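You operate a simulated robot arm through the tools that you are given. There is no shell and no other tool.

You are at the controls of a simulated two-armed robot. One attempt, no reset.

TASK
Top the oil tank up to FULL from the green oil can.
Fine: filler cap on the rubber mat, can back where it stood, cap pressed home again. Keep fingers out of the liquid, spill a teaspoon at most; drop, pinch and damage nothing, leave nothing switched on. Set down upright: green oil can.

Only the result counts: the job must be done as asked and must still hold three seconds after the hand-in. Knocking over, shifting, dropping, spilling or breaking anything else fails it. Lids that push on must go on centred and level and be pressed home; caps that screw on are set level and turned clockwise until they are tight.

THE ROBOT
Two 7-joint arms with two-finger parallel grippers on one trunk that stands fixed in place. Base frame: the origin is at the foot of the trunk, x ahead of it, y to its left, z up; the work surface is at about z = 800. Lengths are in mm, angles in rad, forces in N, time in s.
The left shoulder is at [50, 158, 1077], the right one opposite. With the tool pointing down near the work surface each hand reaches from about 240 to 660 mm from the base axis, measured 20 degrees to its own side. Payload 3.91 kg a hand.
The TCP of each hand is the grasp point between the finger pads, 30 mm short of the fingertips. In the tool frame z runs along the fingers and y along their closing line. The gripper opens to 110 mm. The fingers are 20 mm wide and 10 mm thick; the gripper's body (48 by 112 mm) begins 55 mm behind the TCP.
Orientation is that of the tool frame in the base frame, as a unit quaternion [x, y, z, w]. With the fingers straight down and closing along the base's y, the tool's x points along the base's -x, its y along +y and its z along -z.

THE INTERFACE
- The arms move only by the tool send_rows. It takes "left_commands", "right_commands" or both (then of equal length, played together; a hand with none holds still); each is a list of rows, each a list of 6 numbers: the shift along the tool's x, y, z in units of 300 mm (1.0 is 300 mm), then the turn, a rotation vector about the tool's x, y, z in units of 60 degrees (1.0 is 60 degrees). In form: [[x, y, z, wx, wy, wz], ...]. A call has 1 to 20 rows; each row is the pose to reach, as a shift and turn from the pose commanded when the call began, along the tool's axes at that moment. "left_fingers" and "right_fingers" are, for a hand that has rows, the closure, from 0 (fully open) to 1 (shut), set as the call begins (left out, the last holds). A call with a number of a shift or a turn outside -1 to 1 is refused whole. Rows are played at 5 a second. More than 50 mm and 0.15 rad between two rows, or a gripper value outside its range, and nothing of the call is played. Where a pose cannot be reached the arm comes as near as it can. A force on the tool above 40 N (or 10 N above the force at the start of the call, whichever is more), or a blocked arm, ends the call early, and 0.2 s more pass. The fingers move at their own pace (about 153 mm/s each) and stop on an object; they squeeze with about 43 N. The grip force told is the motor's: it shows also when the fingers shut on nothing. Time passes only in rows, and 0.2 s behind the last, so rows that repeat a pose let the fingers close. It gives the time, the measured TCP pose, the force on the tool (base axes), the opening and the grip force at its end, in the units of the frame above (readings bear some noise), with the torque about the TCP (base axes, N m) and any sound that the robot's microphone picked up.
- Cameras (640 x 400 px; columns grow to the right, rows downward): "scene" is now at [118.9, -46.5, 1248.8]; the picture's right is [-0.51, -0.86, 0.00], its down [-0.21, 0.12, -0.97] and it looks along [0.83, -0.50, -0.24] (base axes); focal length 214 px, centre (320, 200). "left" rides on the left gripper at [72, -17, -103] in its tool frame; the picture's right is [0.23, 0.97, 0.00], its down [-0.76, 0.18, -0.62] and it looks along [-0.61, 0.14, 0.78] (tool axes); focal length 222 px, centre (320, 200). "right" rides on the right gripper at [72, 17, -103] in its tool frame; the picture's right is [-0.23, 0.97, 0.00], its down [-0.76, -0.18, -0.62] and it looks along [-0.61, -0.14, 0.78] (tool axes); focal length 222 px, centre (320, 200). There is no depth. A picture from a camera that has moved, and an enlarged one, comes with that camera's place and axes in the base frame and with its lens.
- camera(camera): a new picture of that camera. No time passes.
- move_column(by): slides the trunk up (or, below 0, down) by that many mm; the arms and the scene camera ride with it, the base frame stays. It gives what a move gives, with no picture.
- pan_tilt(pan, tilt): turns the head with the scene camera to pan (to the left, within 1.396 rad either way) and tilt (down, from -0.506 to 1.204), counted from straight ahead of the robot. It gives what a move gives.
- close_up(camera, box): a new picture of the part [left, top, right, bottom] of that camera's present view, enlarged. No time passes.
- hand_in(): hands the job in; it is judged then, once.

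Nothing tells you positions but the pictures and the camera data. Unless the task says otherwise, let go and move clear before handing in.

The tools are called as a command line: name --argument value ..., lists and objects as JSON in quotes. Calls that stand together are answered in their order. send_rows: Moves the arms, as the interface text tells. Its arguments: {"type":"object","properties":{"left_commands":{"type":"array"},"left_fingers":{"type":"number"},"right_commands":{"type":"array"},"right_fingers":{"type":"number"}},"required":[]} The other tools are called the same way: move_column (by) moves the trunk up or down; pan_tilt (pan, tilt) turns the head that bears the scene camera; camera (camera) takes a picture; close_up (camera, box) takes an enlarged picture of a part of a camera's view; hand_in () hands the job in.

At the start:

```text
time: 0.0
left_ee_pos: [275.7, -44.8, 1229.5]
left_orientation: [0.0, 1.0, 0.0, 0.0]
left_contact_force: [0.3, -0.8, 0.1]
left_torque: [0.02, 0.0, 0.02]
left_finger_gap: 109.7
left_grip_force: 0.1
right_ee_pos: [299.6, -408.7, 1264.1]
right_orientation: [0.001, 1.0, 0.001, 0.0]
right_contact_force: [0.2, 0.6, 0.7]
right_torque: [-0.01, -0.02, -0.03]
right_finger_gap: 110.0
right_grip_force: 0.0
trunk travel left (down, up): [-319.0, 163.0]
head pan, tilt (commanded): [-0.538, 0.241]
```

scene: 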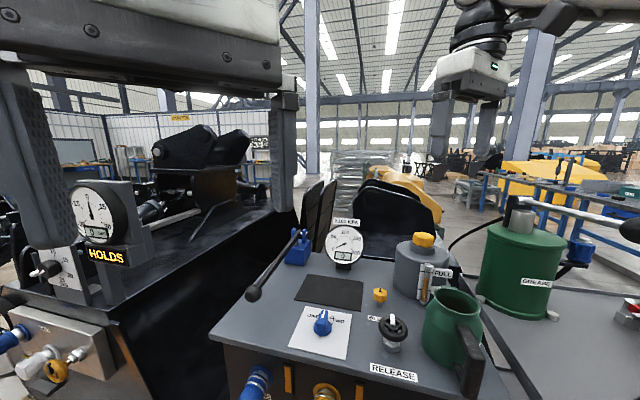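
right: 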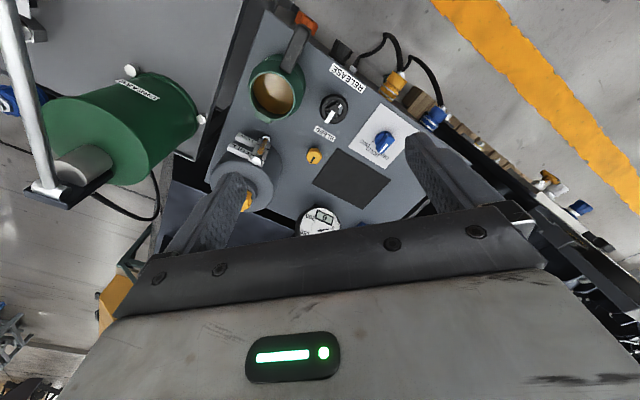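
left: 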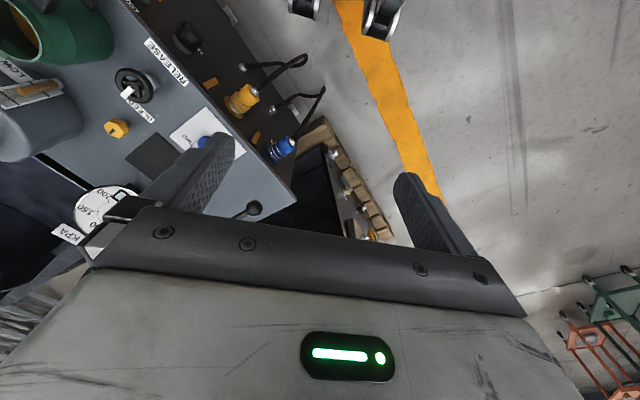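

I see a bench with a pump panel: a grey oil tank with a yellow filler cap and sight glass marked FULL, a green oil can with a black handle, a dark rubber mat, and various valves. First I'll look closer before moving anything.

close_up --camera "scene" --box '[360, 210, 520, 310]'

close_up --camera "scene" --box '[240, 200, 520, 400]'

close_up --camera "right" --box '[190, 0, 430, 250]'

close_up --camera "left" --box '[0, 0, 300, 260]'

```text
4.00 times, centred on (440, 260) of scene
camera zoom: at [118.9, -46.5, 1248.8], right [-0.51, -0.86, 0.0], down [-0.21, 0.12, -0.97], along [0.83, -0.5, -0.24], focal length 858 px, centre (-160, -40)
```

zoom: 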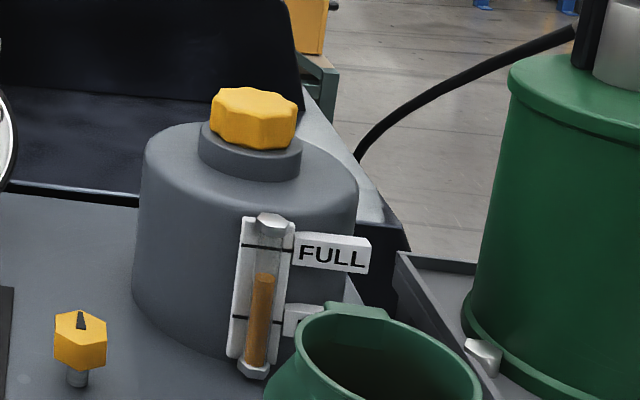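

```text
2.00 times, centred on (380, 300) of scene
camera zoom: at [118.9, -46.5, 1248.8], right [-0.51, -0.86, 0.0], down [-0.21, 0.12, -0.97], along [0.83, -0.5, -0.24], focal length 429 px, centre (200, 0)
```

zoom: 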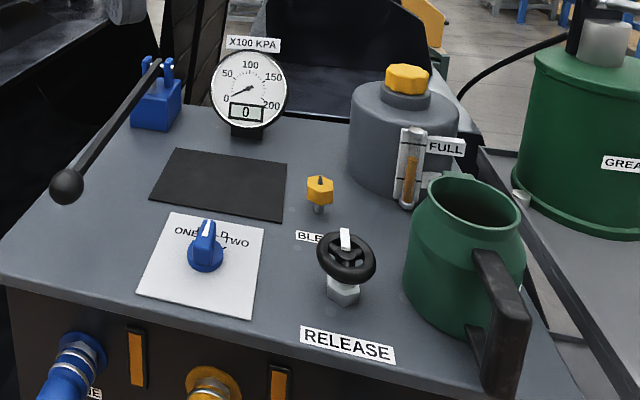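

```text
1.60 times, centred on (310, 125) of right
camera zoom: at [226.7, -391.6, 1366.8], right [0.23, 0.97, 0.0], down [0.76, -0.18, 0.62], along [0.61, -0.14, -0.78], focal length 355 px, centre (336, 320)
```

zoom: 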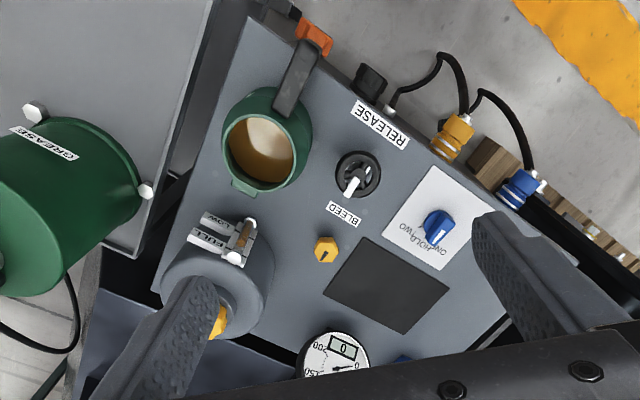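

```text
1.54 times, centred on (150, 130) of left
camera zoom: at [203.5, -61.8, 1333.6], right [-0.23, 0.97, 0.0], down [0.76, 0.18, 0.62], along [0.61, 0.14, -0.78], focal length 342 px, centre (582, 308)
```

zoom: 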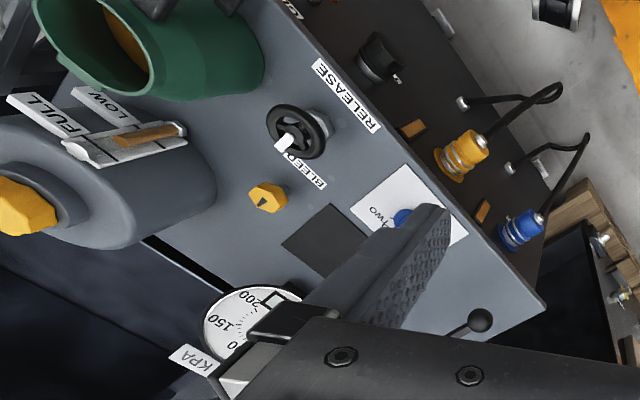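

The bench panel is ahead and to the right. From rough triangulation, the oil can rim is near (304, -492, 931), the tank cap near (475, -610, 980) and the bleed knob near (488, -466, 841). I'll turn the head toward the can and tank for a better view.

pan_tilt --pan -0.95 --tilt 0.55

camera --camera "scene"

close_up --camera "scene" --box '[240, 100, 440, 225]'

```text
time: 0.9
left_ee_pos: [274.2, -44.1, 1231.2]
left_orientation: [0.003, 1.0, -0.002, 0.0]
left_contact_force: [0.2, 0.4, -0.4]
left_torque: [0.01, 0.01, -0.04]
left_finger_gap: 109.8
left_grip_force: 0.1
right_ee_pos: [298.7, -409.2, 1263.8]
right_orientation: [0.0, 1.0, 0.001, 0.0]
right_contact_force: [-0.7, -0.2, 0.2]
right_torque: [-0.04, 0.01, -0.01]
right_finger_gap: 109.7
right_grip_force: 0.0
trunk travel left (down, up): [-319.0, 163.0]
head pan, tilt (commanded): [-0.949, 0.55]
```

```text
taken
camera scene: at [91.2, -71.1, 1221.3], right [-0.81, -0.59, 0.0], down [-0.3, 0.42, -0.86], along [0.5, -0.69, -0.51], focal length 214 px, centre (320, 200)
```

scene: 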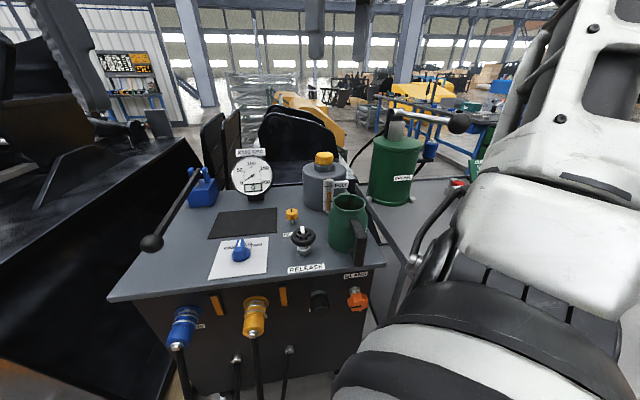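

```text
3.20 times, centred on (340, 162) of scene
camera zoom: at [91.2, -71.1, 1221.3], right [-0.81, -0.59, 0.0], down [-0.3, 0.42, -0.86], along [0.5, -0.69, -0.51], focal length 686 px, centre (256, 320)
```

zoom: 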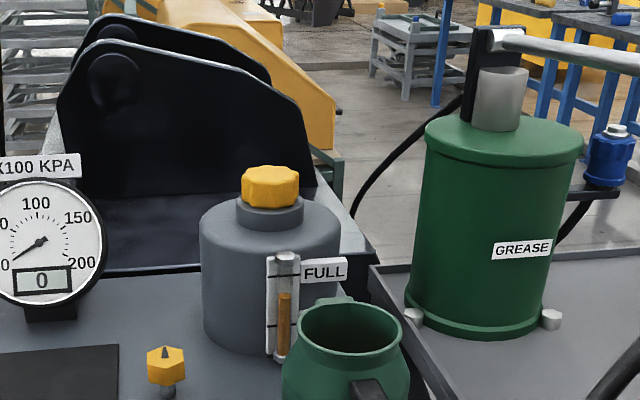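

The bench edges run at about 45° in the base frame. The can's handle faces the front edge and its spout points toward the tank. I'll look further right so I know what is near the right arm's elbow.

pan_tilt --pan -1.35 --tilt 0.45

camera --camera "scene"

close_up --camera "right" --box '[0, 0, 320, 200]'

```text
time: 1.7
left_ee_pos: [274.8, -45.2, 1230.0]
left_orientation: [0.0, 1.0, 0.0, 0.0]
left_contact_force: [-0.6, -0.6, -0.5]
left_torque: [-0.04, 0.0, 0.04]
left_finger_gap: 110.1
left_grip_force: 0.2
right_ee_pos: [298.8, -409.2, 1263.8]
right_orientation: [-0.001, 1.0, 0.0, 0.0]
right_contact_force: [-0.4, -0.4, 0.0]
right_torque: [0.0, -0.01, 0.01]
right_finger_gap: 110.0
right_grip_force: 0.2
trunk travel left (down, up): [-319.0, 163.0]
head pan, tilt (commanded): [-1.349, 0.45]
```

```text
taken
camera scene: at [59.0, -88.4, 1229.4], right [-0.98, -0.22, 0.0], down [-0.1, 0.42, -0.9], along [0.2, -0.88, -0.44], focal length 214 px, centre (320, 200)
```

scene: 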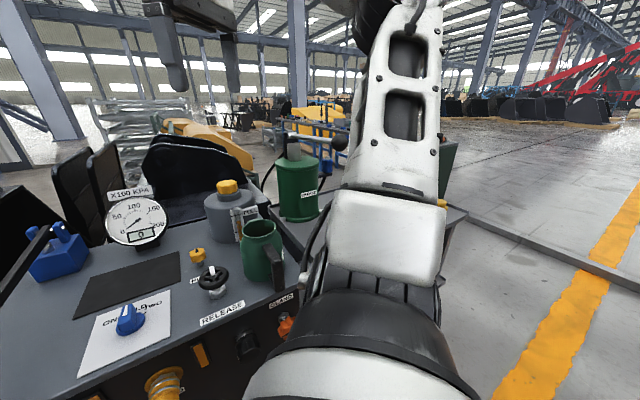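

```text
2.00 times, centred on (160, 100) of right
camera zoom: at [226.7, -391.7, 1366.8], right [0.23, 0.97, 0.0], down [0.76, -0.18, 0.62], along [0.61, -0.14, -0.78], focal length 444 px, centre (640, 400)
```

zoom: 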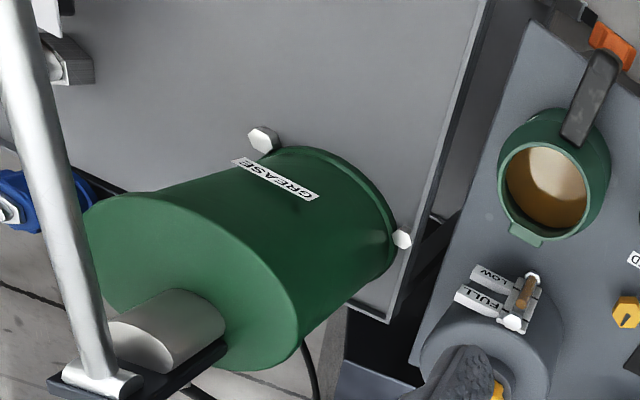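

The grease pump lever ends near (125, -570, 1135), running along the bench's depth, so I must keep the arm off it. I'll turn the right hand 45° so it squares with the bench, and move it to a viewing position.

send_rows --right_commands '[[-0.009, -0.025, 0.035, 0, 0, 0.094], [-0.018, -0.05, 0.07, 0, 0, 0.188], [-0.026, -0.076, 0.105, 0, 0, 0.281], [-0.035, -0.101, 0.14, 0, 0, 0.375], [-0.044, -0.127, 0.175, 0, 0, 0.469], [-0.053, -0.152, 0.21, 0, 0, 0.563], [-0.061, -0.178, 0.245, 0, 0, 0.656], [-0.07, -0.203, 0.28, 0, 0, 0.75]]'

camera --camera "right"

camera --camera "scene"

```text
time: 3.5
left_ee_pos: [275.1, -46.9, 1230.0]
left_orientation: [0.0, 1.0, -0.001, 0.0]
left_contact_force: [0.6, 1.6, 0.1]
left_torque: [0.0, -0.02, 0.0]
left_finger_gap: 109.8
left_grip_force: 0.0
right_ee_pos: [320.7, -470.1, 1179.0]
right_orientation: [0.383, 0.924, 0.0, 0.0]
right_contact_force: [0.2, -0.5, -0.6]
right_torque: [0.01, -0.01, 0.02]
right_finger_gap: 110.2
right_grip_force: 0.0
trunk travel left (down, up): [-319.0, 163.0]
head pan, tilt (commanded): [-1.349, 0.45]
```

```text
taken
camera right: at [281.4, -407.3, 1282.7], right [0.85, 0.53, 0.0], down [0.41, -0.67, 0.62], along [0.33, -0.53, -0.78], focal length 222 px, centre (320, 200)
```

right: 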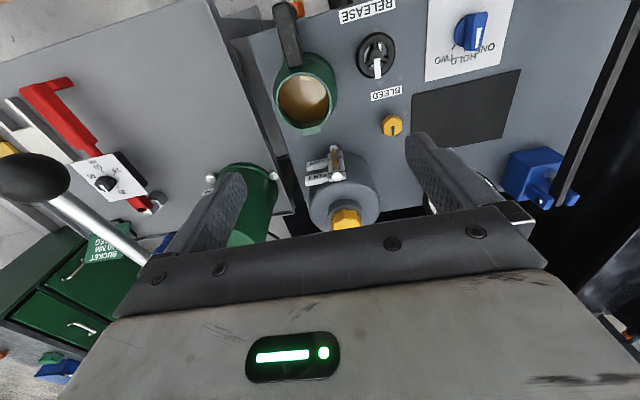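

```text
taken
camera scene: at [59.0, -88.5, 1229.4], right [-0.98, -0.22, 0.0], down [-0.1, 0.42, -0.9], along [0.2, -0.88, -0.44], focal length 214 px, centre (320, 200)
```

scene: 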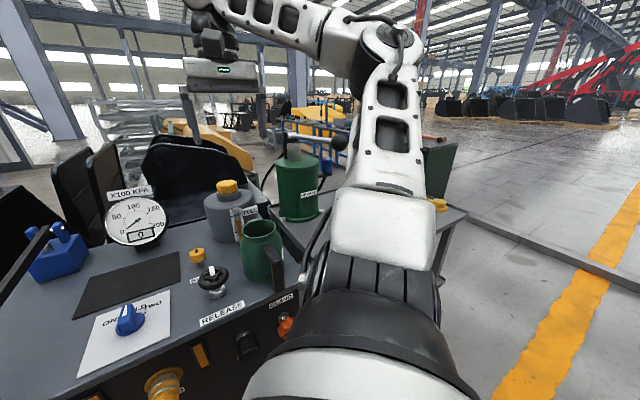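

The arm is clear of the lever. From this pose the bench is laid out squarely, so I'll take enlarged views to measure the cap, sight glass, can and mat.

close_up --camera "right" --box '[260, 120, 420, 220]'

close_up --camera "right" --box '[230, 0, 410, 140]'

close_up --camera "scene" --box '[180, 165, 340, 315]'

close_up --camera "left" --box '[-100, -60, 220, 140]'

```text
4.00 times, centred on (340, 170) of right
camera zoom: at [281.4, -407.3, 1282.7], right [0.85, 0.53, 0.0], down [0.41, -0.67, 0.62], along [0.33, -0.53, -0.78], focal length 888 px, centre (240, 320)
```

zoom: 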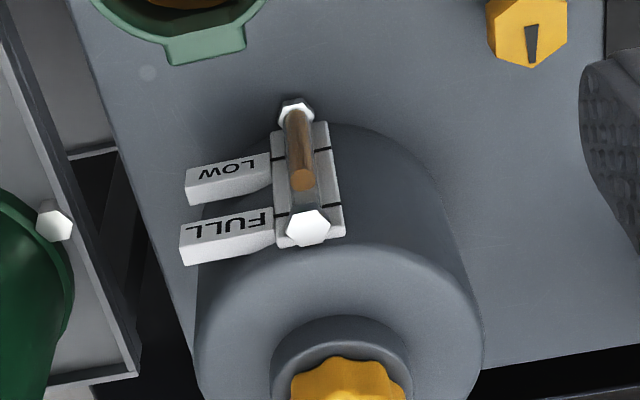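

```text
2.86 times, centred on (320, 70) of right
camera zoom: at [281.4, -407.3, 1282.7], right [0.85, 0.53, 0.0], down [0.41, -0.67, 0.62], along [0.33, -0.53, -0.78], focal length 635 px, centre (320, 571)
```

zoom: 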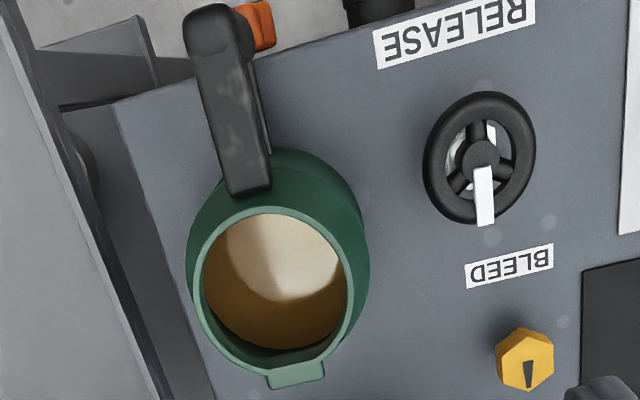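

```text
2.67 times, centred on (260, 240) of scene
camera zoom: at [59.0, -88.5, 1229.4], right [-0.98, -0.22, 0.0], down [-0.1, 0.42, -0.9], along [0.2, -0.88, -0.44], focal length 572 px, centre (480, 93)
```

zoom: 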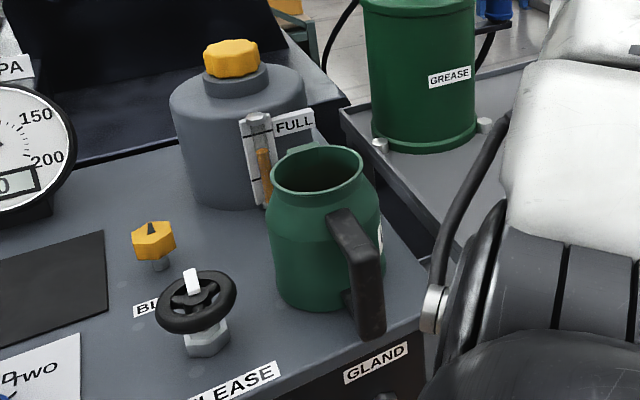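

```text
refused: -100 is not a number from 0 to 640
```

Estimates in bench axes (F into the bench, L to its left):
- Cap: about F773, L-104, Z978.
- Can rim: F571, L-133, Z931.
- Can handle: the vertical bar is around F475, just over the bench's front edge.

I'll raise the trunk so the arm can reach the tank and pour from above.

move_column --by 120

pan_tilt --pan -0.9 --tilt 0.6

camera --camera "scene"

camera --camera "right"

```text
time: 5.0
left_ee_pos: [275.3, -45.1, 1349.5]
left_orientation: [0.0, 1.0, 0.0, 0.0]
left_contact_force: [-0.1, -0.7, -0.6]
left_torque: [0.02, 0.04, -0.01]
left_finger_gap: 110.0
left_grip_force: 0.1
right_ee_pos: [319.4, -469.6, 1300.1]
right_orientation: [0.382, 0.924, 0.001, 0.0]
right_contact_force: [-0.4, -0.1, 0.4]
right_torque: [0.02, 0.0, 0.0]
right_finger_gap: 110.3
right_grip_force: 0.0
trunk travel left (down, up): [-439.0, 43.0]
head pan, tilt (commanded): [-1.349, 0.45]
```

```text
time: 5.9
left_ee_pos: [273.9, -45.9, 1349.9]
left_orientation: [0.0, 1.0, -0.001, 0.0]
left_contact_force: [0.3, -0.6, -0.3]
left_torque: [0.02, 0.02, 0.0]
left_finger_gap: 109.9
left_grip_force: 0.1
right_ee_pos: [321.1, -470.2, 1300.4]
right_orientation: [0.383, 0.924, 0.0, 0.0]
right_contact_force: [0.1, -0.8, 0.7]
right_torque: [-0.01, 0.02, -0.04]
right_finger_gap: 109.7
right_grip_force: 0.0
trunk travel left (down, up): [-439.0, 43.0]
head pan, tilt (commanded): [-0.901, 0.6]
```

```text
taken
camera scene: at [93.5, -68.0, 1335.9], right [-0.78, -0.62, 0.0], down [-0.35, 0.44, -0.83], along [0.51, -0.65, -0.56], focal length 214 px, centre (320, 200)
```

scene: 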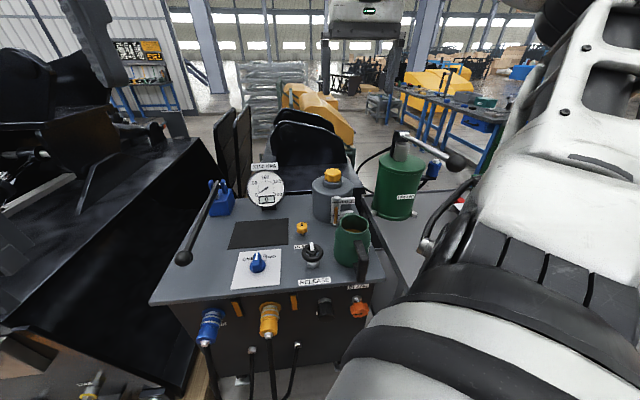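

```text
taken
camera right: at [281.1, -407.1, 1402.9], right [0.85, 0.53, 0.0], down [0.41, -0.66, 0.62], along [0.33, -0.53, -0.78], focal length 222 px, centre (320, 200)
```

right: 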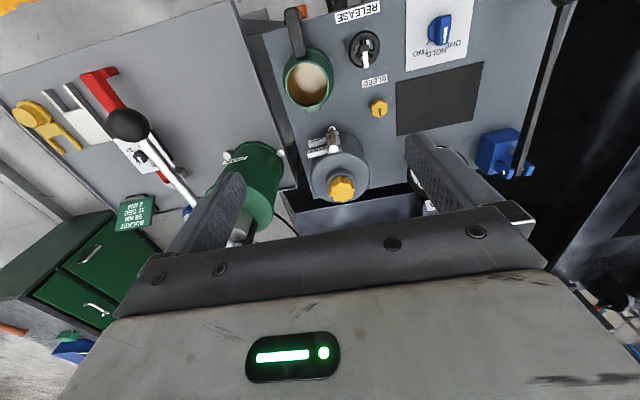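

The cap is now fully visible in the right camera. I'll zoom in on it and the mat to fix their positions.

close_up --camera "right" --box '[290, 120, 410, 220]'

close_up --camera "scene" --box '[280, 155, 400, 285]'

close_up --camera "right" --box '[260, 0, 520, 150]'

```text
4.00 times, centred on (350, 170) of right
camera zoom: at [281.1, -407.1, 1402.9], right [0.85, 0.53, 0.0], down [0.41, -0.66, 0.62], along [0.33, -0.53, -0.78], focal length 888 px, centre (200, 320)
```

zoom: 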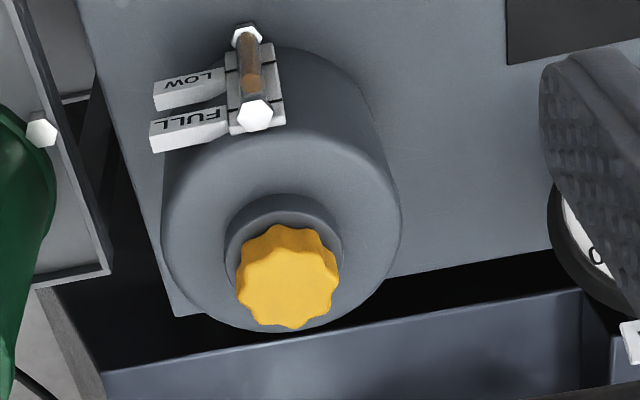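

```text
3.08 times, centred on (340, 220) of scene
camera zoom: at [93.5, -68.0, 1335.9], right [-0.78, -0.62, 0.0], down [-0.35, 0.44, -0.83], along [0.51, -0.65, -0.56], focal length 660 px, centre (258, 138)
```

zoom: 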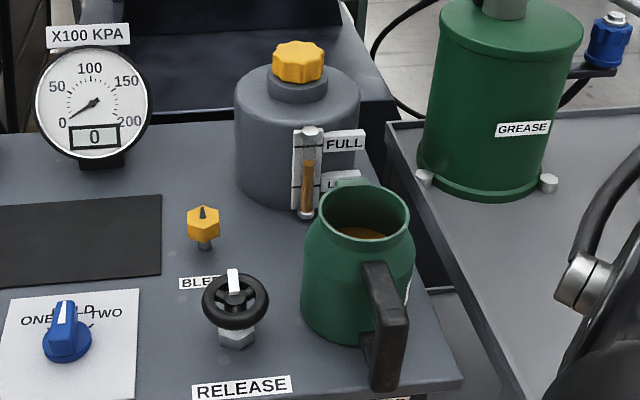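

```text
2.46 times, centred on (390, 75) of right
camera zoom: at [281.1, -407.1, 1402.9], right [0.85, 0.53, 0.0], down [0.41, -0.66, 0.62], along [0.33, -0.53, -0.78], focal length 547 px, centre (148, 508)
```

zoom: 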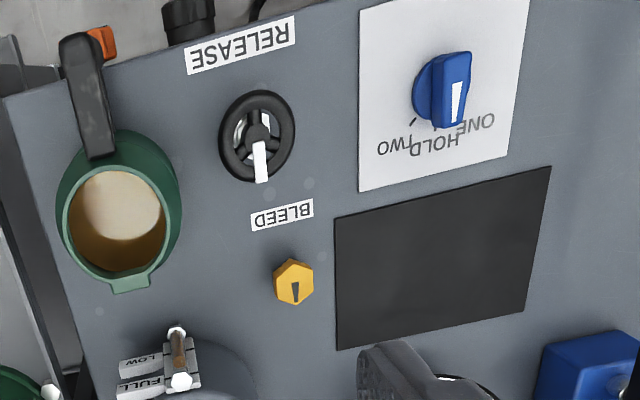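

Refined estimates:
- Cap: centre about F808, L-111, 60 mm wide, from Z956 to Z979.
- Mat: F642–780, L65–262.
- Can rim: F571, L-134, Z929.

The tank is far out, so I'll approach the cap with the hand pitched 40° forward, first stopping well above it.

send_rows --right_commands '[[-0.0586, -0.0015, 0.05, 0, -0.0556, 0], [-0.1172, -0.003, 0.1, 0, -0.1112, 0], [-0.1758, -0.0045, 0.15, 0, -0.1667, 0], [-0.2343, -0.006, 0.2, 0, -0.2223, 0], [-0.2929, -0.0075, 0.25, 0, -0.2779, 0], [-0.3515, -0.009, 0.3, 0, -0.3335, 0], [-0.4101, -0.0105, 0.35, 0, -0.3891, 0], [-0.4687, -0.012, 0.4, 0, -0.4447, 0], [-0.5273, -0.0135, 0.45, 0, -0.5003, 0], [-0.5858, -0.015, 0.5, 0, -0.5558, 0], [-0.6444, -0.0165, 0.55, 0, -0.6114, 0], [-0.703, -0.018, 0.6, 0, -0.667, 0]]'

camera --camera "right"

camera --camera "scene"

```text
time: 8.5
left_ee_pos: [276.2, -45.8, 1348.9]
left_orientation: [0.0, 1.0, 0.0, -0.001]
left_contact_force: [-0.8, -0.8, 0.1]
left_torque: [0.01, 0.02, 0.03]
left_finger_gap: 109.9
left_grip_force: 0.1
right_ee_pos: [465.3, -622.6, 1118.9]
right_orientation: [0.359, 0.868, -0.13, 0.318]
right_contact_force: [0.6, 0.5, -0.1]
right_torque: [0.02, 0.05, 0.0]
right_finger_gap: 109.7
right_grip_force: 0.1
trunk travel left (down, up): [-439.0, 43.0]
head pan, tilt (commanded): [-0.901, 0.6]
```

```text
taken
camera right: at [391.9, -524.5, 1151.6], right [0.81, 0.57, 0.15], down [0.0, -0.25, 0.97], along [0.58, -0.78, -0.21], focal length 222 px, centre (320, 200)
```

right: 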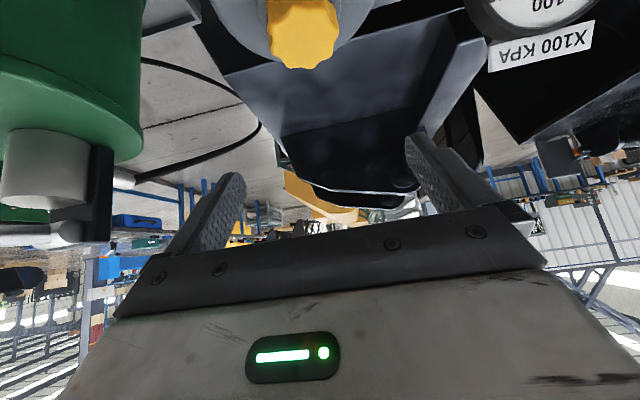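

```text
taken
camera scene: at [93.8, -68.2, 1335.8], right [-0.78, -0.62, 0.0], down [-0.35, 0.44, -0.82], along [0.51, -0.65, -0.57], focal length 214 px, centre (320, 200)
```

scene: 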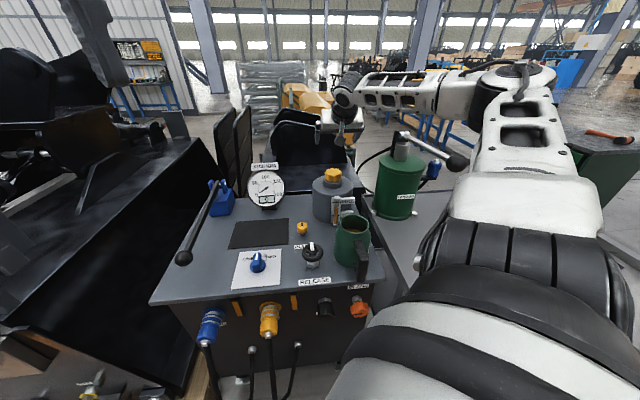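

The arm arrived as commanded and sits clear of the grease lever. I'll zoom in on the cap from here to refine its position before lowering.

close_up --camera "right" --box '[220, 0, 420, 125]'

close_up --camera "scene" --box '[300, 60, 560, 222]'

```text
3.20 times, centred on (320, 62) of right
camera zoom: at [391.9, -524.5, 1151.6], right [0.81, 0.57, 0.15], down [0.0, -0.25, 0.97], along [0.58, -0.78, -0.21], focal length 711 px, centre (320, 640)
```

zoom: 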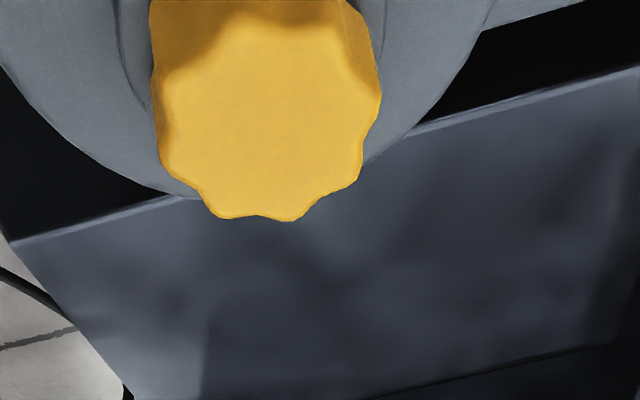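

```text
2.46 times, centred on (430, 141) of scene
camera zoom: at [93.8, -68.2, 1335.8], right [-0.78, -0.62, 0.0], down [-0.35, 0.44, -0.82], along [0.51, -0.65, -0.57], focal length 528 px, centre (49, 345)
```

zoom: 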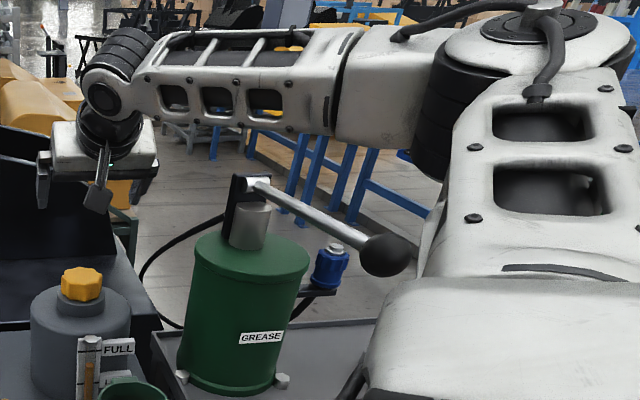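

The close view puts the cap centre at about F804, L-110, top Z979, which agrees with the earlier estimate. I'll lower to about 60 mm above the grip height and look again.

send_rows --right_commands '[[0.0303, 0.001, 0.0604, 0, 0, 0], [0.0607, 0.002, 0.1208, 0, 0, 0], [0.091, 0.003, 0.1813, 0, 0, 0], [0.1213, 0.004, 0.2417, 0, 0, 0]]'

camera --camera "right"

close_up --camera "scene" --box '[300, 60, 560, 222]'

```text
time: 9.5
left_ee_pos: [275.7, -45.6, 1349.4]
left_orientation: [0.001, 1.0, -0.001, 0.001]
left_contact_force: [-0.1, 0.4, -0.4]
left_torque: [0.0, 0.02, 0.02]
left_finger_gap: 109.9
left_grip_force: 0.1
right_ee_pos: [480.8, -636.2, 1040.1]
right_orientation: [0.36, 0.868, -0.132, 0.316]
right_contact_force: [0.5, 0.6, -0.2]
right_torque: [0.0, 0.05, 0.01]
right_finger_gap: 110.0
right_grip_force: 0.1
trunk travel left (down, up): [-439.0, 43.0]
head pan, tilt (commanded): [-0.901, 0.6]
```

```text
taken
camera right: at [406.5, -537.3, 1072.2], right [0.81, 0.57, 0.15], down [0.0, -0.25, 0.97], along [0.58, -0.78, -0.21], focal length 222 px, centre (320, 200)
```

right: 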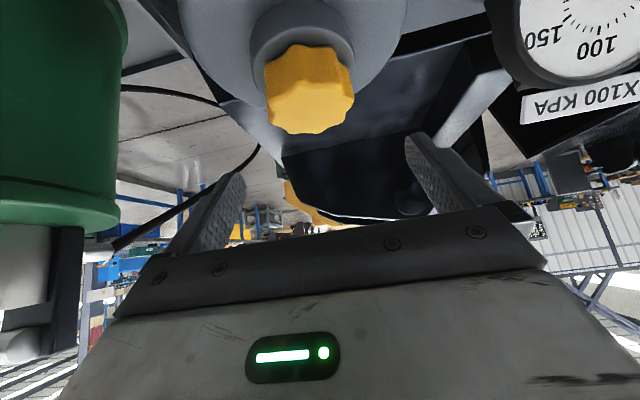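

```text
2.46 times, centred on (430, 141) of scene
camera zoom: at [93.8, -68.1, 1335.8], right [-0.78, -0.62, 0.0], down [-0.35, 0.44, -0.82], along [0.51, -0.65, -0.57], focal length 528 px, centre (49, 345)
```

zoom: 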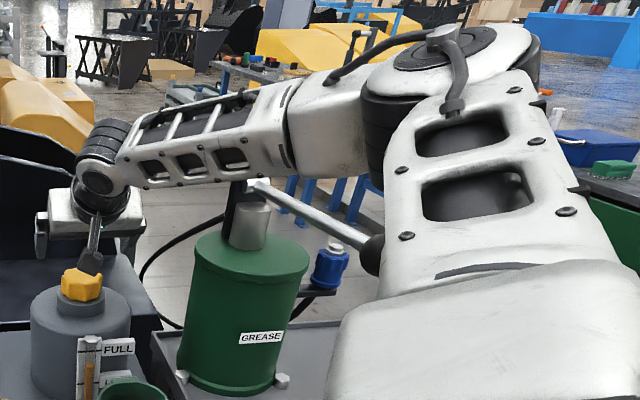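

The hand is now about 60 mm above the grip height, and the elbow still clears the lever knob. I'll take one more zoom to check the alignment.

close_up --camera "right" --box '[220, 0, 420, 150]'

close_up --camera "scene" --box '[280, 120, 400, 220]'

```text
2.67 times, centred on (320, 75) of right
camera zoom: at [406.5, -537.3, 1072.2], right [0.81, 0.57, 0.15], down [0.0, -0.25, 0.97], along [0.58, -0.78, -0.21], focal length 592 px, centre (320, 533)
```

zoom: 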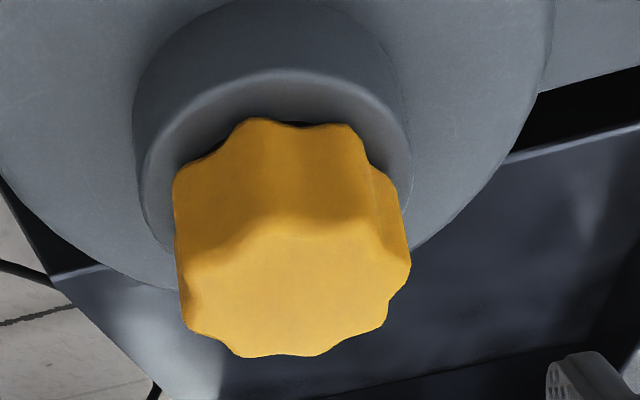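

```text
4.00 times, centred on (340, 170) of scene
camera zoom: at [93.8, -68.1, 1335.8], right [-0.78, -0.62, 0.0], down [-0.35, 0.44, -0.82], along [0.51, -0.65, -0.57], focal length 858 px, centre (240, 320)
```

zoom: 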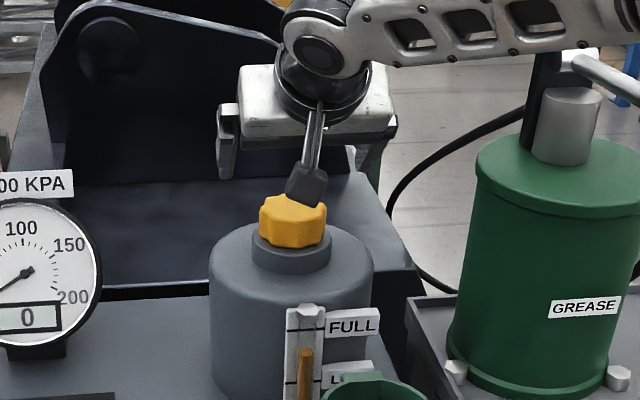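

The cap centre is confirmed at F803, L-109, from Z960 to Z983, with the collar top at about Z957. I'll lower the open fingers around the cap.

send_rows --right_commands '[[0.0291, 0.0005, 0.0311, 0, 0, 0], [0.0582, 0.001, 0.0622, 0, 0, 0], [0.0872, 0.0015, 0.0932, 0, 0, 0], [0.1163, 0.002, 0.1243, 0, 0, 0]]'

camera --camera "right"

close_up --camera "scene" --box '[280, 120, 400, 220]'

camera --camera "scene"

```text
time: 10.5
left_ee_pos: [274.6, -44.9, 1349.2]
left_orientation: [-0.001, 1.0, -0.001, 0.0]
left_contact_force: [0.3, 0.7, -0.2]
left_torque: [0.01, 0.02, -0.02]
left_finger_gap: 110.2
left_grip_force: 0.0
right_ee_pos: [478.3, -635.7, 988.7]
right_orientation: [0.36, 0.868, -0.131, 0.316]
right_contact_force: [0.2, 0.4, -0.5]
right_torque: [0.0, 0.01, -0.01]
right_finger_gap: 109.7
right_grip_force: 0.1
trunk travel left (down, up): [-439.0, 43.0]
head pan, tilt (commanded): [-0.901, 0.6]
```

```text
taken
camera right: at [404.1, -536.9, 1020.7], right [0.81, 0.57, 0.15], down [0.0, -0.25, 0.97], along [0.58, -0.78, -0.21], focal length 222 px, centre (320, 200)
```

right: 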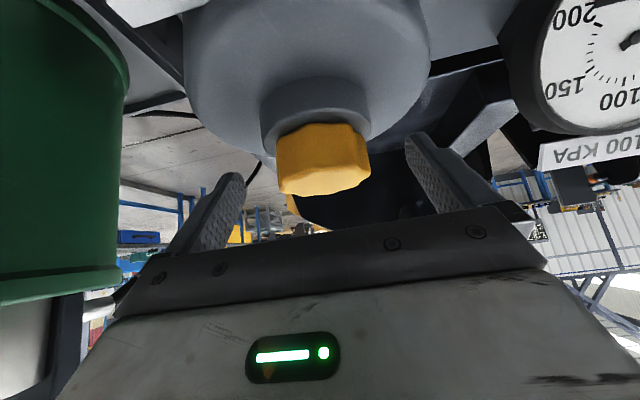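

```text
4.00 times, centred on (340, 170) of scene
camera zoom: at [93.7, -68.1, 1335.8], right [-0.78, -0.62, 0.0], down [-0.35, 0.44, -0.82], along [0.51, -0.65, -0.57], focal length 858 px, centre (240, 320)
```

zoom: 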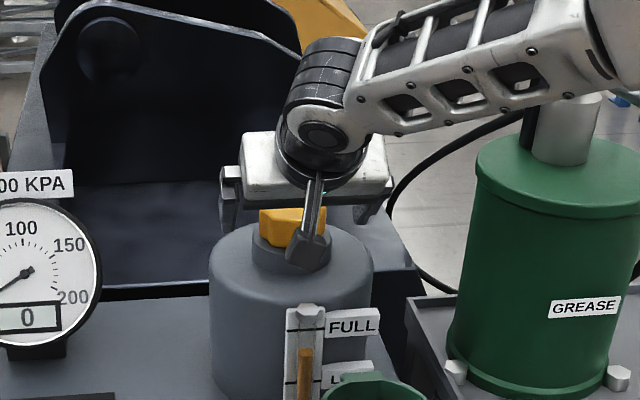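

```text
taken
camera scene: at [93.7, -68.1, 1335.8], right [-0.78, -0.62, 0.0], down [-0.35, 0.44, -0.82], along [0.51, -0.65, -0.57], focal length 214 px, centre (320, 200)
```

scene: 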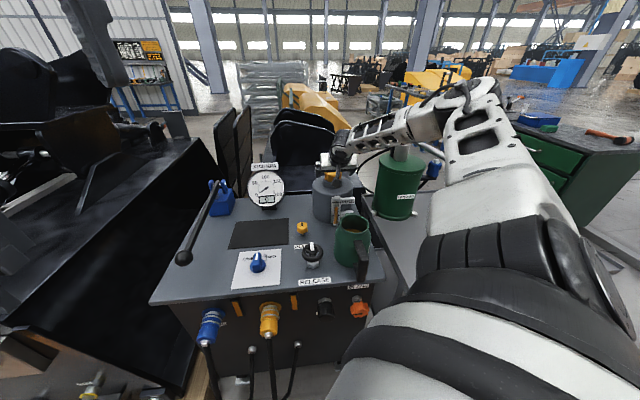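

The fingers straddle the cap with no contact. I'll close on it.

send_rows --right_commands '[[0, 0, 0, 0, 0, 0], [0, 0, 0, 0, 0, 0], [0, 0, 0, 0, 0, 0], [0, 0, 0, 0, 0, 0]]' --right_fingers 1.0

camera --camera "right"

```text
time: 11.5
left_ee_pos: [276.0, -46.1, 1349.9]
left_orientation: [0.0, 1.0, -0.001, 0.0]
left_contact_force: [0.3, -0.7, 0.1]
left_torque: [-0.02, 0.03, 0.02]
left_finger_gap: 110.1
left_grip_force: 0.0
right_ee_pos: [479.0, -635.9, 988.2]
right_orientation: [0.359, 0.868, -0.131, 0.316]
right_contact_force: [0.0, 0.9, 0.2]
right_torque: [0.03, 0.02, 0.01]
right_finger_gap: 58.6
right_grip_force: 43.0
trunk travel left (down, up): [-439.0, 43.0]
head pan, tilt (commanded): [-0.901, 0.6]
```

```text
taken
camera right: at [404.1, -536.8, 1020.8], right [0.81, 0.57, 0.15], down [0.0, -0.25, 0.97], along [0.58, -0.78, -0.21], focal length 222 px, centre (320, 200)
```

right: 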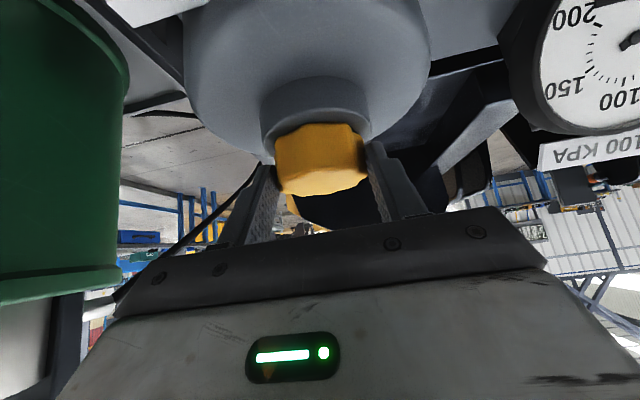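

The cap is gripped, with a 58.6 mm gap and no side force. Next I'll pull it straight up slowly.

send_rows --right_commands '[[-0.0043, 0, -0.0051, 0, 0, 0], [-0.0086, 0, -0.0102, 0, 0, 0], [-0.0129, 0, -0.0153, 0, 0, 0], [-0.0172, 0, -0.0204, 0, 0, 0], [-0.0215, 0, -0.0255, 0, 0, 0], [-0.0257, 0, -0.0306, 0, 0, 0], [-0.03, 0, -0.0357, 0, 0, 0], [-0.0343, 0, -0.0409, 0, 0, 0]]'

camera --camera "right"

```text
time: 13.3
left_ee_pos: [276.1, -45.4, 1348.4]
left_orientation: [0.0, 1.0, 0.0, 0.0]
left_contact_force: [-0.3, -0.3, 0.8]
left_torque: [0.0, 0.0, -0.02]
left_finger_gap: 110.0
left_grip_force: 0.0
right_ee_pos: [478.2, -635.0, 1006.2]
right_orientation: [0.359, 0.868, -0.131, 0.316]
right_contact_force: [0.7, 0.3, -0.4]
right_torque: [-0.01, -0.02, -0.02]
right_finger_gap: 58.2
right_grip_force: 42.8
trunk travel left (down, up): [-439.0, 43.0]
head pan, tilt (commanded): [-0.901, 0.6]
```

```text
taken
camera right: at [403.8, -535.6, 1037.8], right [0.81, 0.57, 0.15], down [0.0, -0.26, 0.97], along [0.58, -0.78, -0.21], focal length 222 px, centre (320, 200)
```

right: 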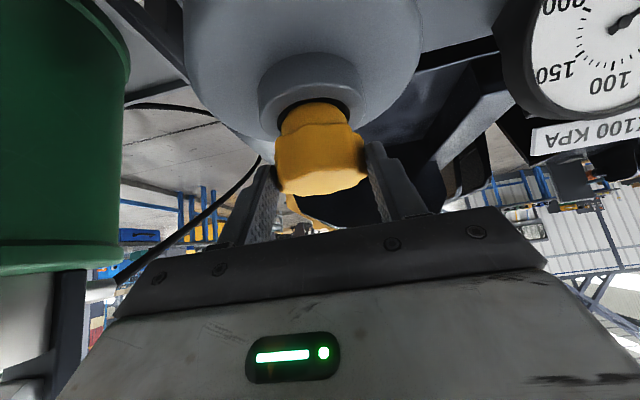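

The cap is lifting free and its plug skirt is coming out of the neck. I'll raise it well clear.

send_rows --right_commands '[[-0.0214, 0, -0.0255, 0, 0, 0], [-0.0536, 0, -0.0638, 0, 0, 0], [-0.0857, 0, -0.1021, 0, 0, 0], [-0.1179, 0, -0.1404, 0, 0, 0], [-0.15, 0, -0.1787, 0, 0, 0], [-0.1822, 0, -0.217, 0, 0, 0], [-0.2143, 0, -0.2553, 0, 0, 0]]'

camera --camera "right"

close_up --camera "scene" --box '[280, 100, 440, 220]'

```text
time: 14.9
left_ee_pos: [275.5, -45.5, 1349.0]
left_orientation: [0.0, 1.0, 0.0, 0.0]
left_contact_force: [0.4, 0.1, -0.3]
left_torque: [0.01, -0.02, 0.05]
left_finger_gap: 109.8
left_grip_force: 0.0
right_ee_pos: [477.4, -633.6, 1107.1]
right_orientation: [0.36, 0.868, -0.132, 0.317]
right_contact_force: [-0.1, -0.2, -0.5]
right_torque: [0.03, -0.01, -0.02]
right_finger_gap: 58.4
right_grip_force: 43.2
trunk travel left (down, up): [-439.0, 43.0]
head pan, tilt (commanded): [-0.901, 0.6]
```

```text
taken
camera right: at [403.8, -535.4, 1139.4], right [0.81, 0.57, 0.15], down [0.0, -0.25, 0.97], along [0.58, -0.78, -0.21], focal length 222 px, centre (320, 200)
```

right: 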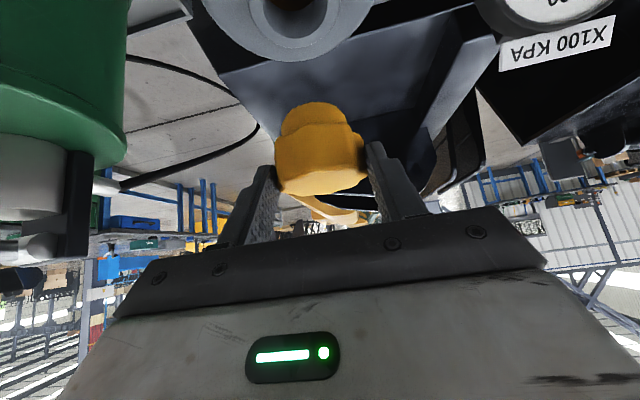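

```text
3.33 times, centred on (360, 160) of scene
camera zoom: at [93.6, -67.9, 1335.8], right [-0.78, -0.62, 0.0], down [-0.35, 0.44, -0.83], along [0.51, -0.65, -0.56], focal length 715 px, centre (187, 333)
```

zoom: 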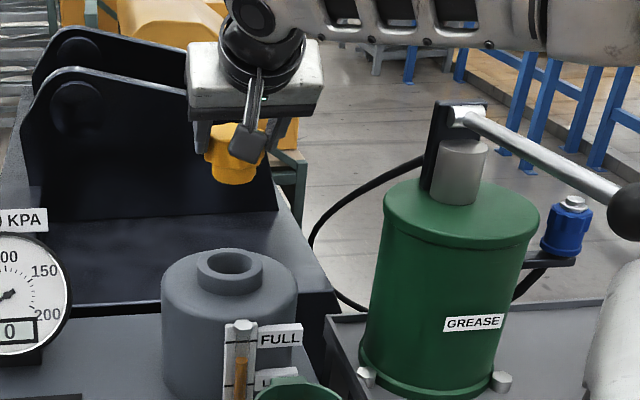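

The cap is out, and its plug bottom sits about 48 mm below the TCP. I'll carry it level, high over the bench, to above the rubber mat.

send_rows --right_commands '[[0.007, 0.041, -0.006, 0, 0, 0], [0.0209, 0.1243, -0.0176, 0, 0, 0], [0.0349, 0.2072, -0.0293, 0, 0, 0], [0.0489, 0.2901, -0.041, 0, 0, 0], [0.0629, 0.373, -0.0528, 0, 0, 0], [0.0768, 0.4559, -0.0645, 0, 0, 0], [0.0908, 0.5388, -0.0762, 0, 0, 0], [0.1048, 0.6217, -0.0879, 0, 0, 0], [0.1188, 0.7046, -0.0997, 0, 0, 0], [0.1327, 0.7875, -0.1114, 0, 0, 0], [0.1467, 0.8704, -0.1231, 0, 0, 0], [0.1607, 0.9533, -0.1348, 0, 0, 0], [0.1677, 0.9947, -0.1407, 0, 0, 0]]'

camera --camera "right"

camera --camera "scene"

camera --camera "left"

```text
time: 17.7
left_ee_pos: [276.0, -45.2, 1348.9]
left_orientation: [0.0, 1.0, 0.0, 0.0]
left_contact_force: [-0.2, -0.7, -0.3]
left_torque: [0.0, 0.0, 0.0]
left_finger_gap: 109.8
left_grip_force: 0.0
right_ee_pos: [644.1, -375.6, 1105.2]
right_orientation: [0.36, 0.868, -0.13, 0.316]
right_contact_force: [-0.9, 0.6, -0.6]
right_torque: [0.01, 0.0, 0.04]
right_finger_gap: 58.2
right_grip_force: 43.0
trunk travel left (down, up): [-439.0, 43.0]
head pan, tilt (commanded): [-0.901, 0.6]
```

```text
taken
camera right: at [569.9, -276.5, 1138.0], right [0.81, 0.57, 0.15], down [0.0, -0.25, 0.97], along [0.58, -0.78, -0.21], focal length 222 px, centre (320, 200)
```

right: 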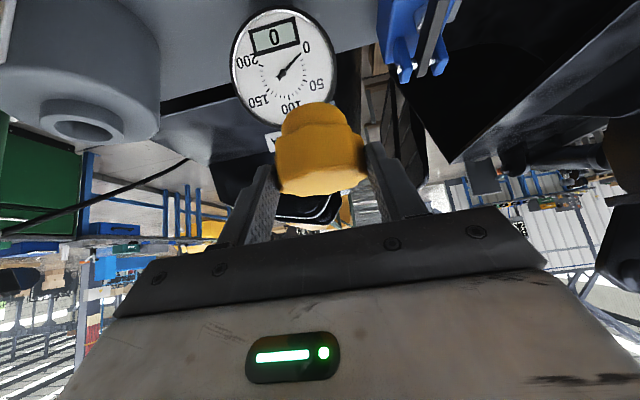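

```text
taken
camera scene: at [93.8, -67.9, 1335.8], right [-0.78, -0.62, 0.0], down [-0.35, 0.44, -0.83], along [0.51, -0.65, -0.56], focal length 214 px, centre (320, 200)
```

scene: 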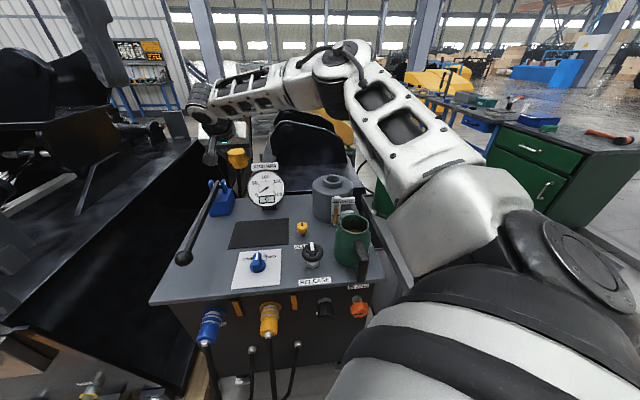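

```text
taken
camera left: at [203.7, -61.8, 1453.5], right [-0.23, 0.97, 0.0], down [0.76, 0.18, 0.62], along [0.61, 0.14, -0.78], focal length 222 px, centre (320, 200)
```

left: 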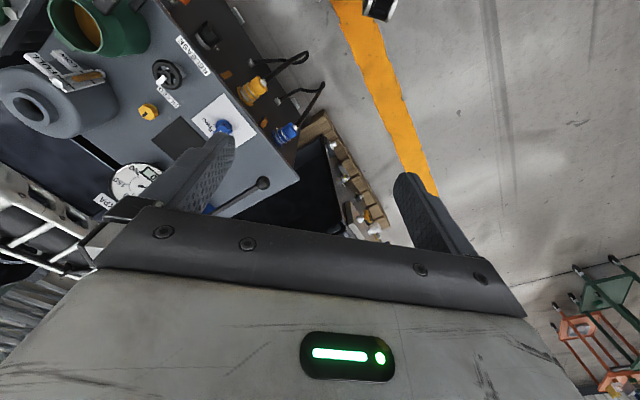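

The cap is above the mat, and the rest of the bench is clear of the hand. I'll go down in two stages, the first by 150 mm.

send_rows --right_commands '[[0.0322, 0, 0.0383, 0, 0, 0], [0.0643, 0, 0.0766, 0, 0, 0], [0.0965, 0, 0.1149, 0, 0, 0], [0.1286, 0, 0.1532, 0, 0, 0], [0.1608, 0, 0.1915, 0, 0, 0], [0.1929, 0, 0.2298, 0, 0, 0], [0.2251, 0, 0.2681, 0, 0, 0], [0.2572, 0, 0.3064, 0, 0, 0], [0.2893, 0, 0.3447, 0, 0, 0], [0.3215, 0, 0.383, 0, 0, 0]]'

camera --camera "right"

camera --camera "scene"

close_up --camera "left" --box '[0, 0, 320, 200]'

```text
time: 19.9
left_ee_pos: [274.9, -44.7, 1349.5]
left_orientation: [-0.001, 1.0, 0.001, 0.001]
left_contact_force: [-0.6, 0.2, 0.1]
left_torque: [0.05, -0.02, 0.0]
left_finger_gap: 109.9
left_grip_force: 0.1
right_ee_pos: [606.9, -385.1, 982.2]
right_orientation: [0.359, 0.868, -0.13, 0.316]
right_contact_force: [0.1, 0.8, -0.1]
right_torque: [0.01, 0.03, 0.0]
right_finger_gap: 58.5
right_grip_force: 43.2
right hand out of reach, approached as far as the arm can: row 4, 5, 6, 7, 8, 9, 10
trunk travel left (down, up): [-439.0, 43.0]
head pan, tilt (commanded): [-0.901, 0.6]
```

```text
taken
camera right: at [532.8, -288.1, 1013.7], right [0.81, 0.57, 0.15], down [0.0, -0.26, 0.97], along [0.59, -0.78, -0.21], focal length 222 px, centre (320, 200)
```

right: 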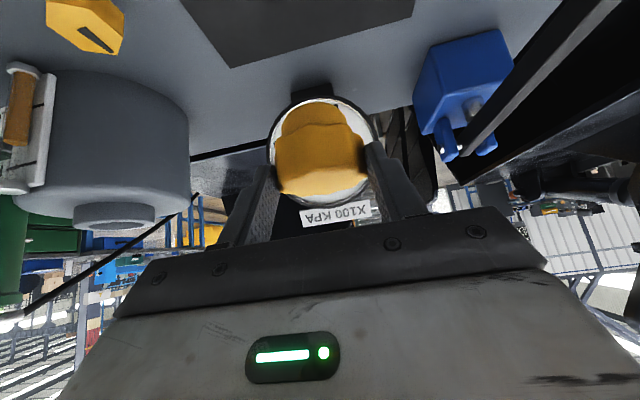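

```text
taken
camera scene: at [93.7, -68.1, 1335.8], right [-0.78, -0.62, 0.0], down [-0.35, 0.44, -0.82], along [0.51, -0.65, -0.57], focal length 214 px, centre (320, 200)
```

scene: 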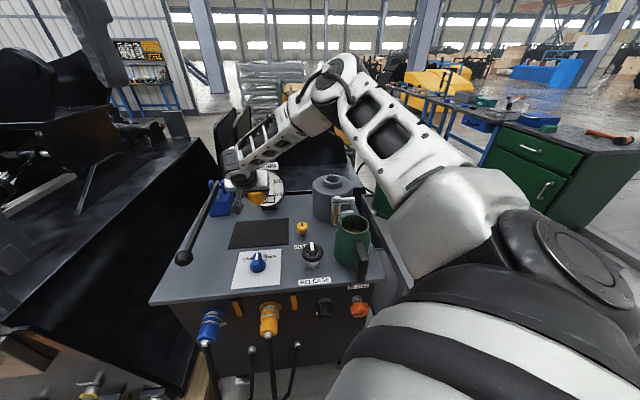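

```text
2.00 times, centred on (160, 100) of left
camera zoom: at [203.6, -61.9, 1453.6], right [-0.23, 0.97, 0.0], down [0.76, 0.18, 0.62], along [0.61, 0.14, -0.78], focal length 444 px, centre (640, 400)
```

zoom: 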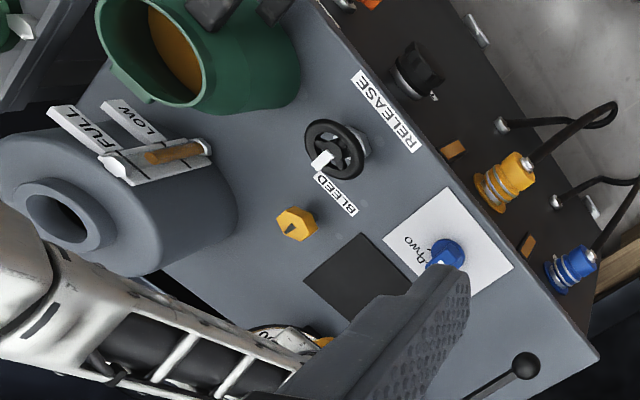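

The arm ran out of reach part-way down: the wrist heading doesn't suit that spot. I'll go back up first, then choose a nearer place on the mat and turn the hand a little to the left.

send_rows --right_commands '[[-0.0322, 0, -0.0383, 0, 0, 0], [-0.0643, 0, -0.0766, 0, 0, 0], [-0.0965, 0, -0.1149, 0, 0, 0], [-0.1286, 0, -0.1532, 0, 0, 0], [-0.1608, 0, -0.1915, 0, 0, 0], [-0.1929, 0, -0.2298, 0, 0, 0], [-0.2251, 0, -0.2681, 0, 0, 0], [-0.2572, 0, -0.3064, 0, 0, 0]]'

```text
time: 21.7
left_ee_pos: [275.9, -45.7, 1349.3]
left_orientation: [-0.001, 1.0, 0.0, 0.0]
left_contact_force: [0.2, 0.1, -0.4]
left_torque: [-0.03, 0.01, -0.01]
left_finger_gap: 109.8
left_grip_force: 0.1
right_ee_pos: [608.0, -386.2, 1101.1]
right_orientation: [0.359, 0.868, -0.131, 0.316]
right_contact_force: [-0.9, -0.3, -0.3]
right_torque: [-0.01, -0.01, 0.03]
right_finger_gap: 58.1
right_grip_force: 43.1
trunk travel left (down, up): [-439.0, 43.0]
head pan, tilt (commanded): [-0.901, 0.6]
```

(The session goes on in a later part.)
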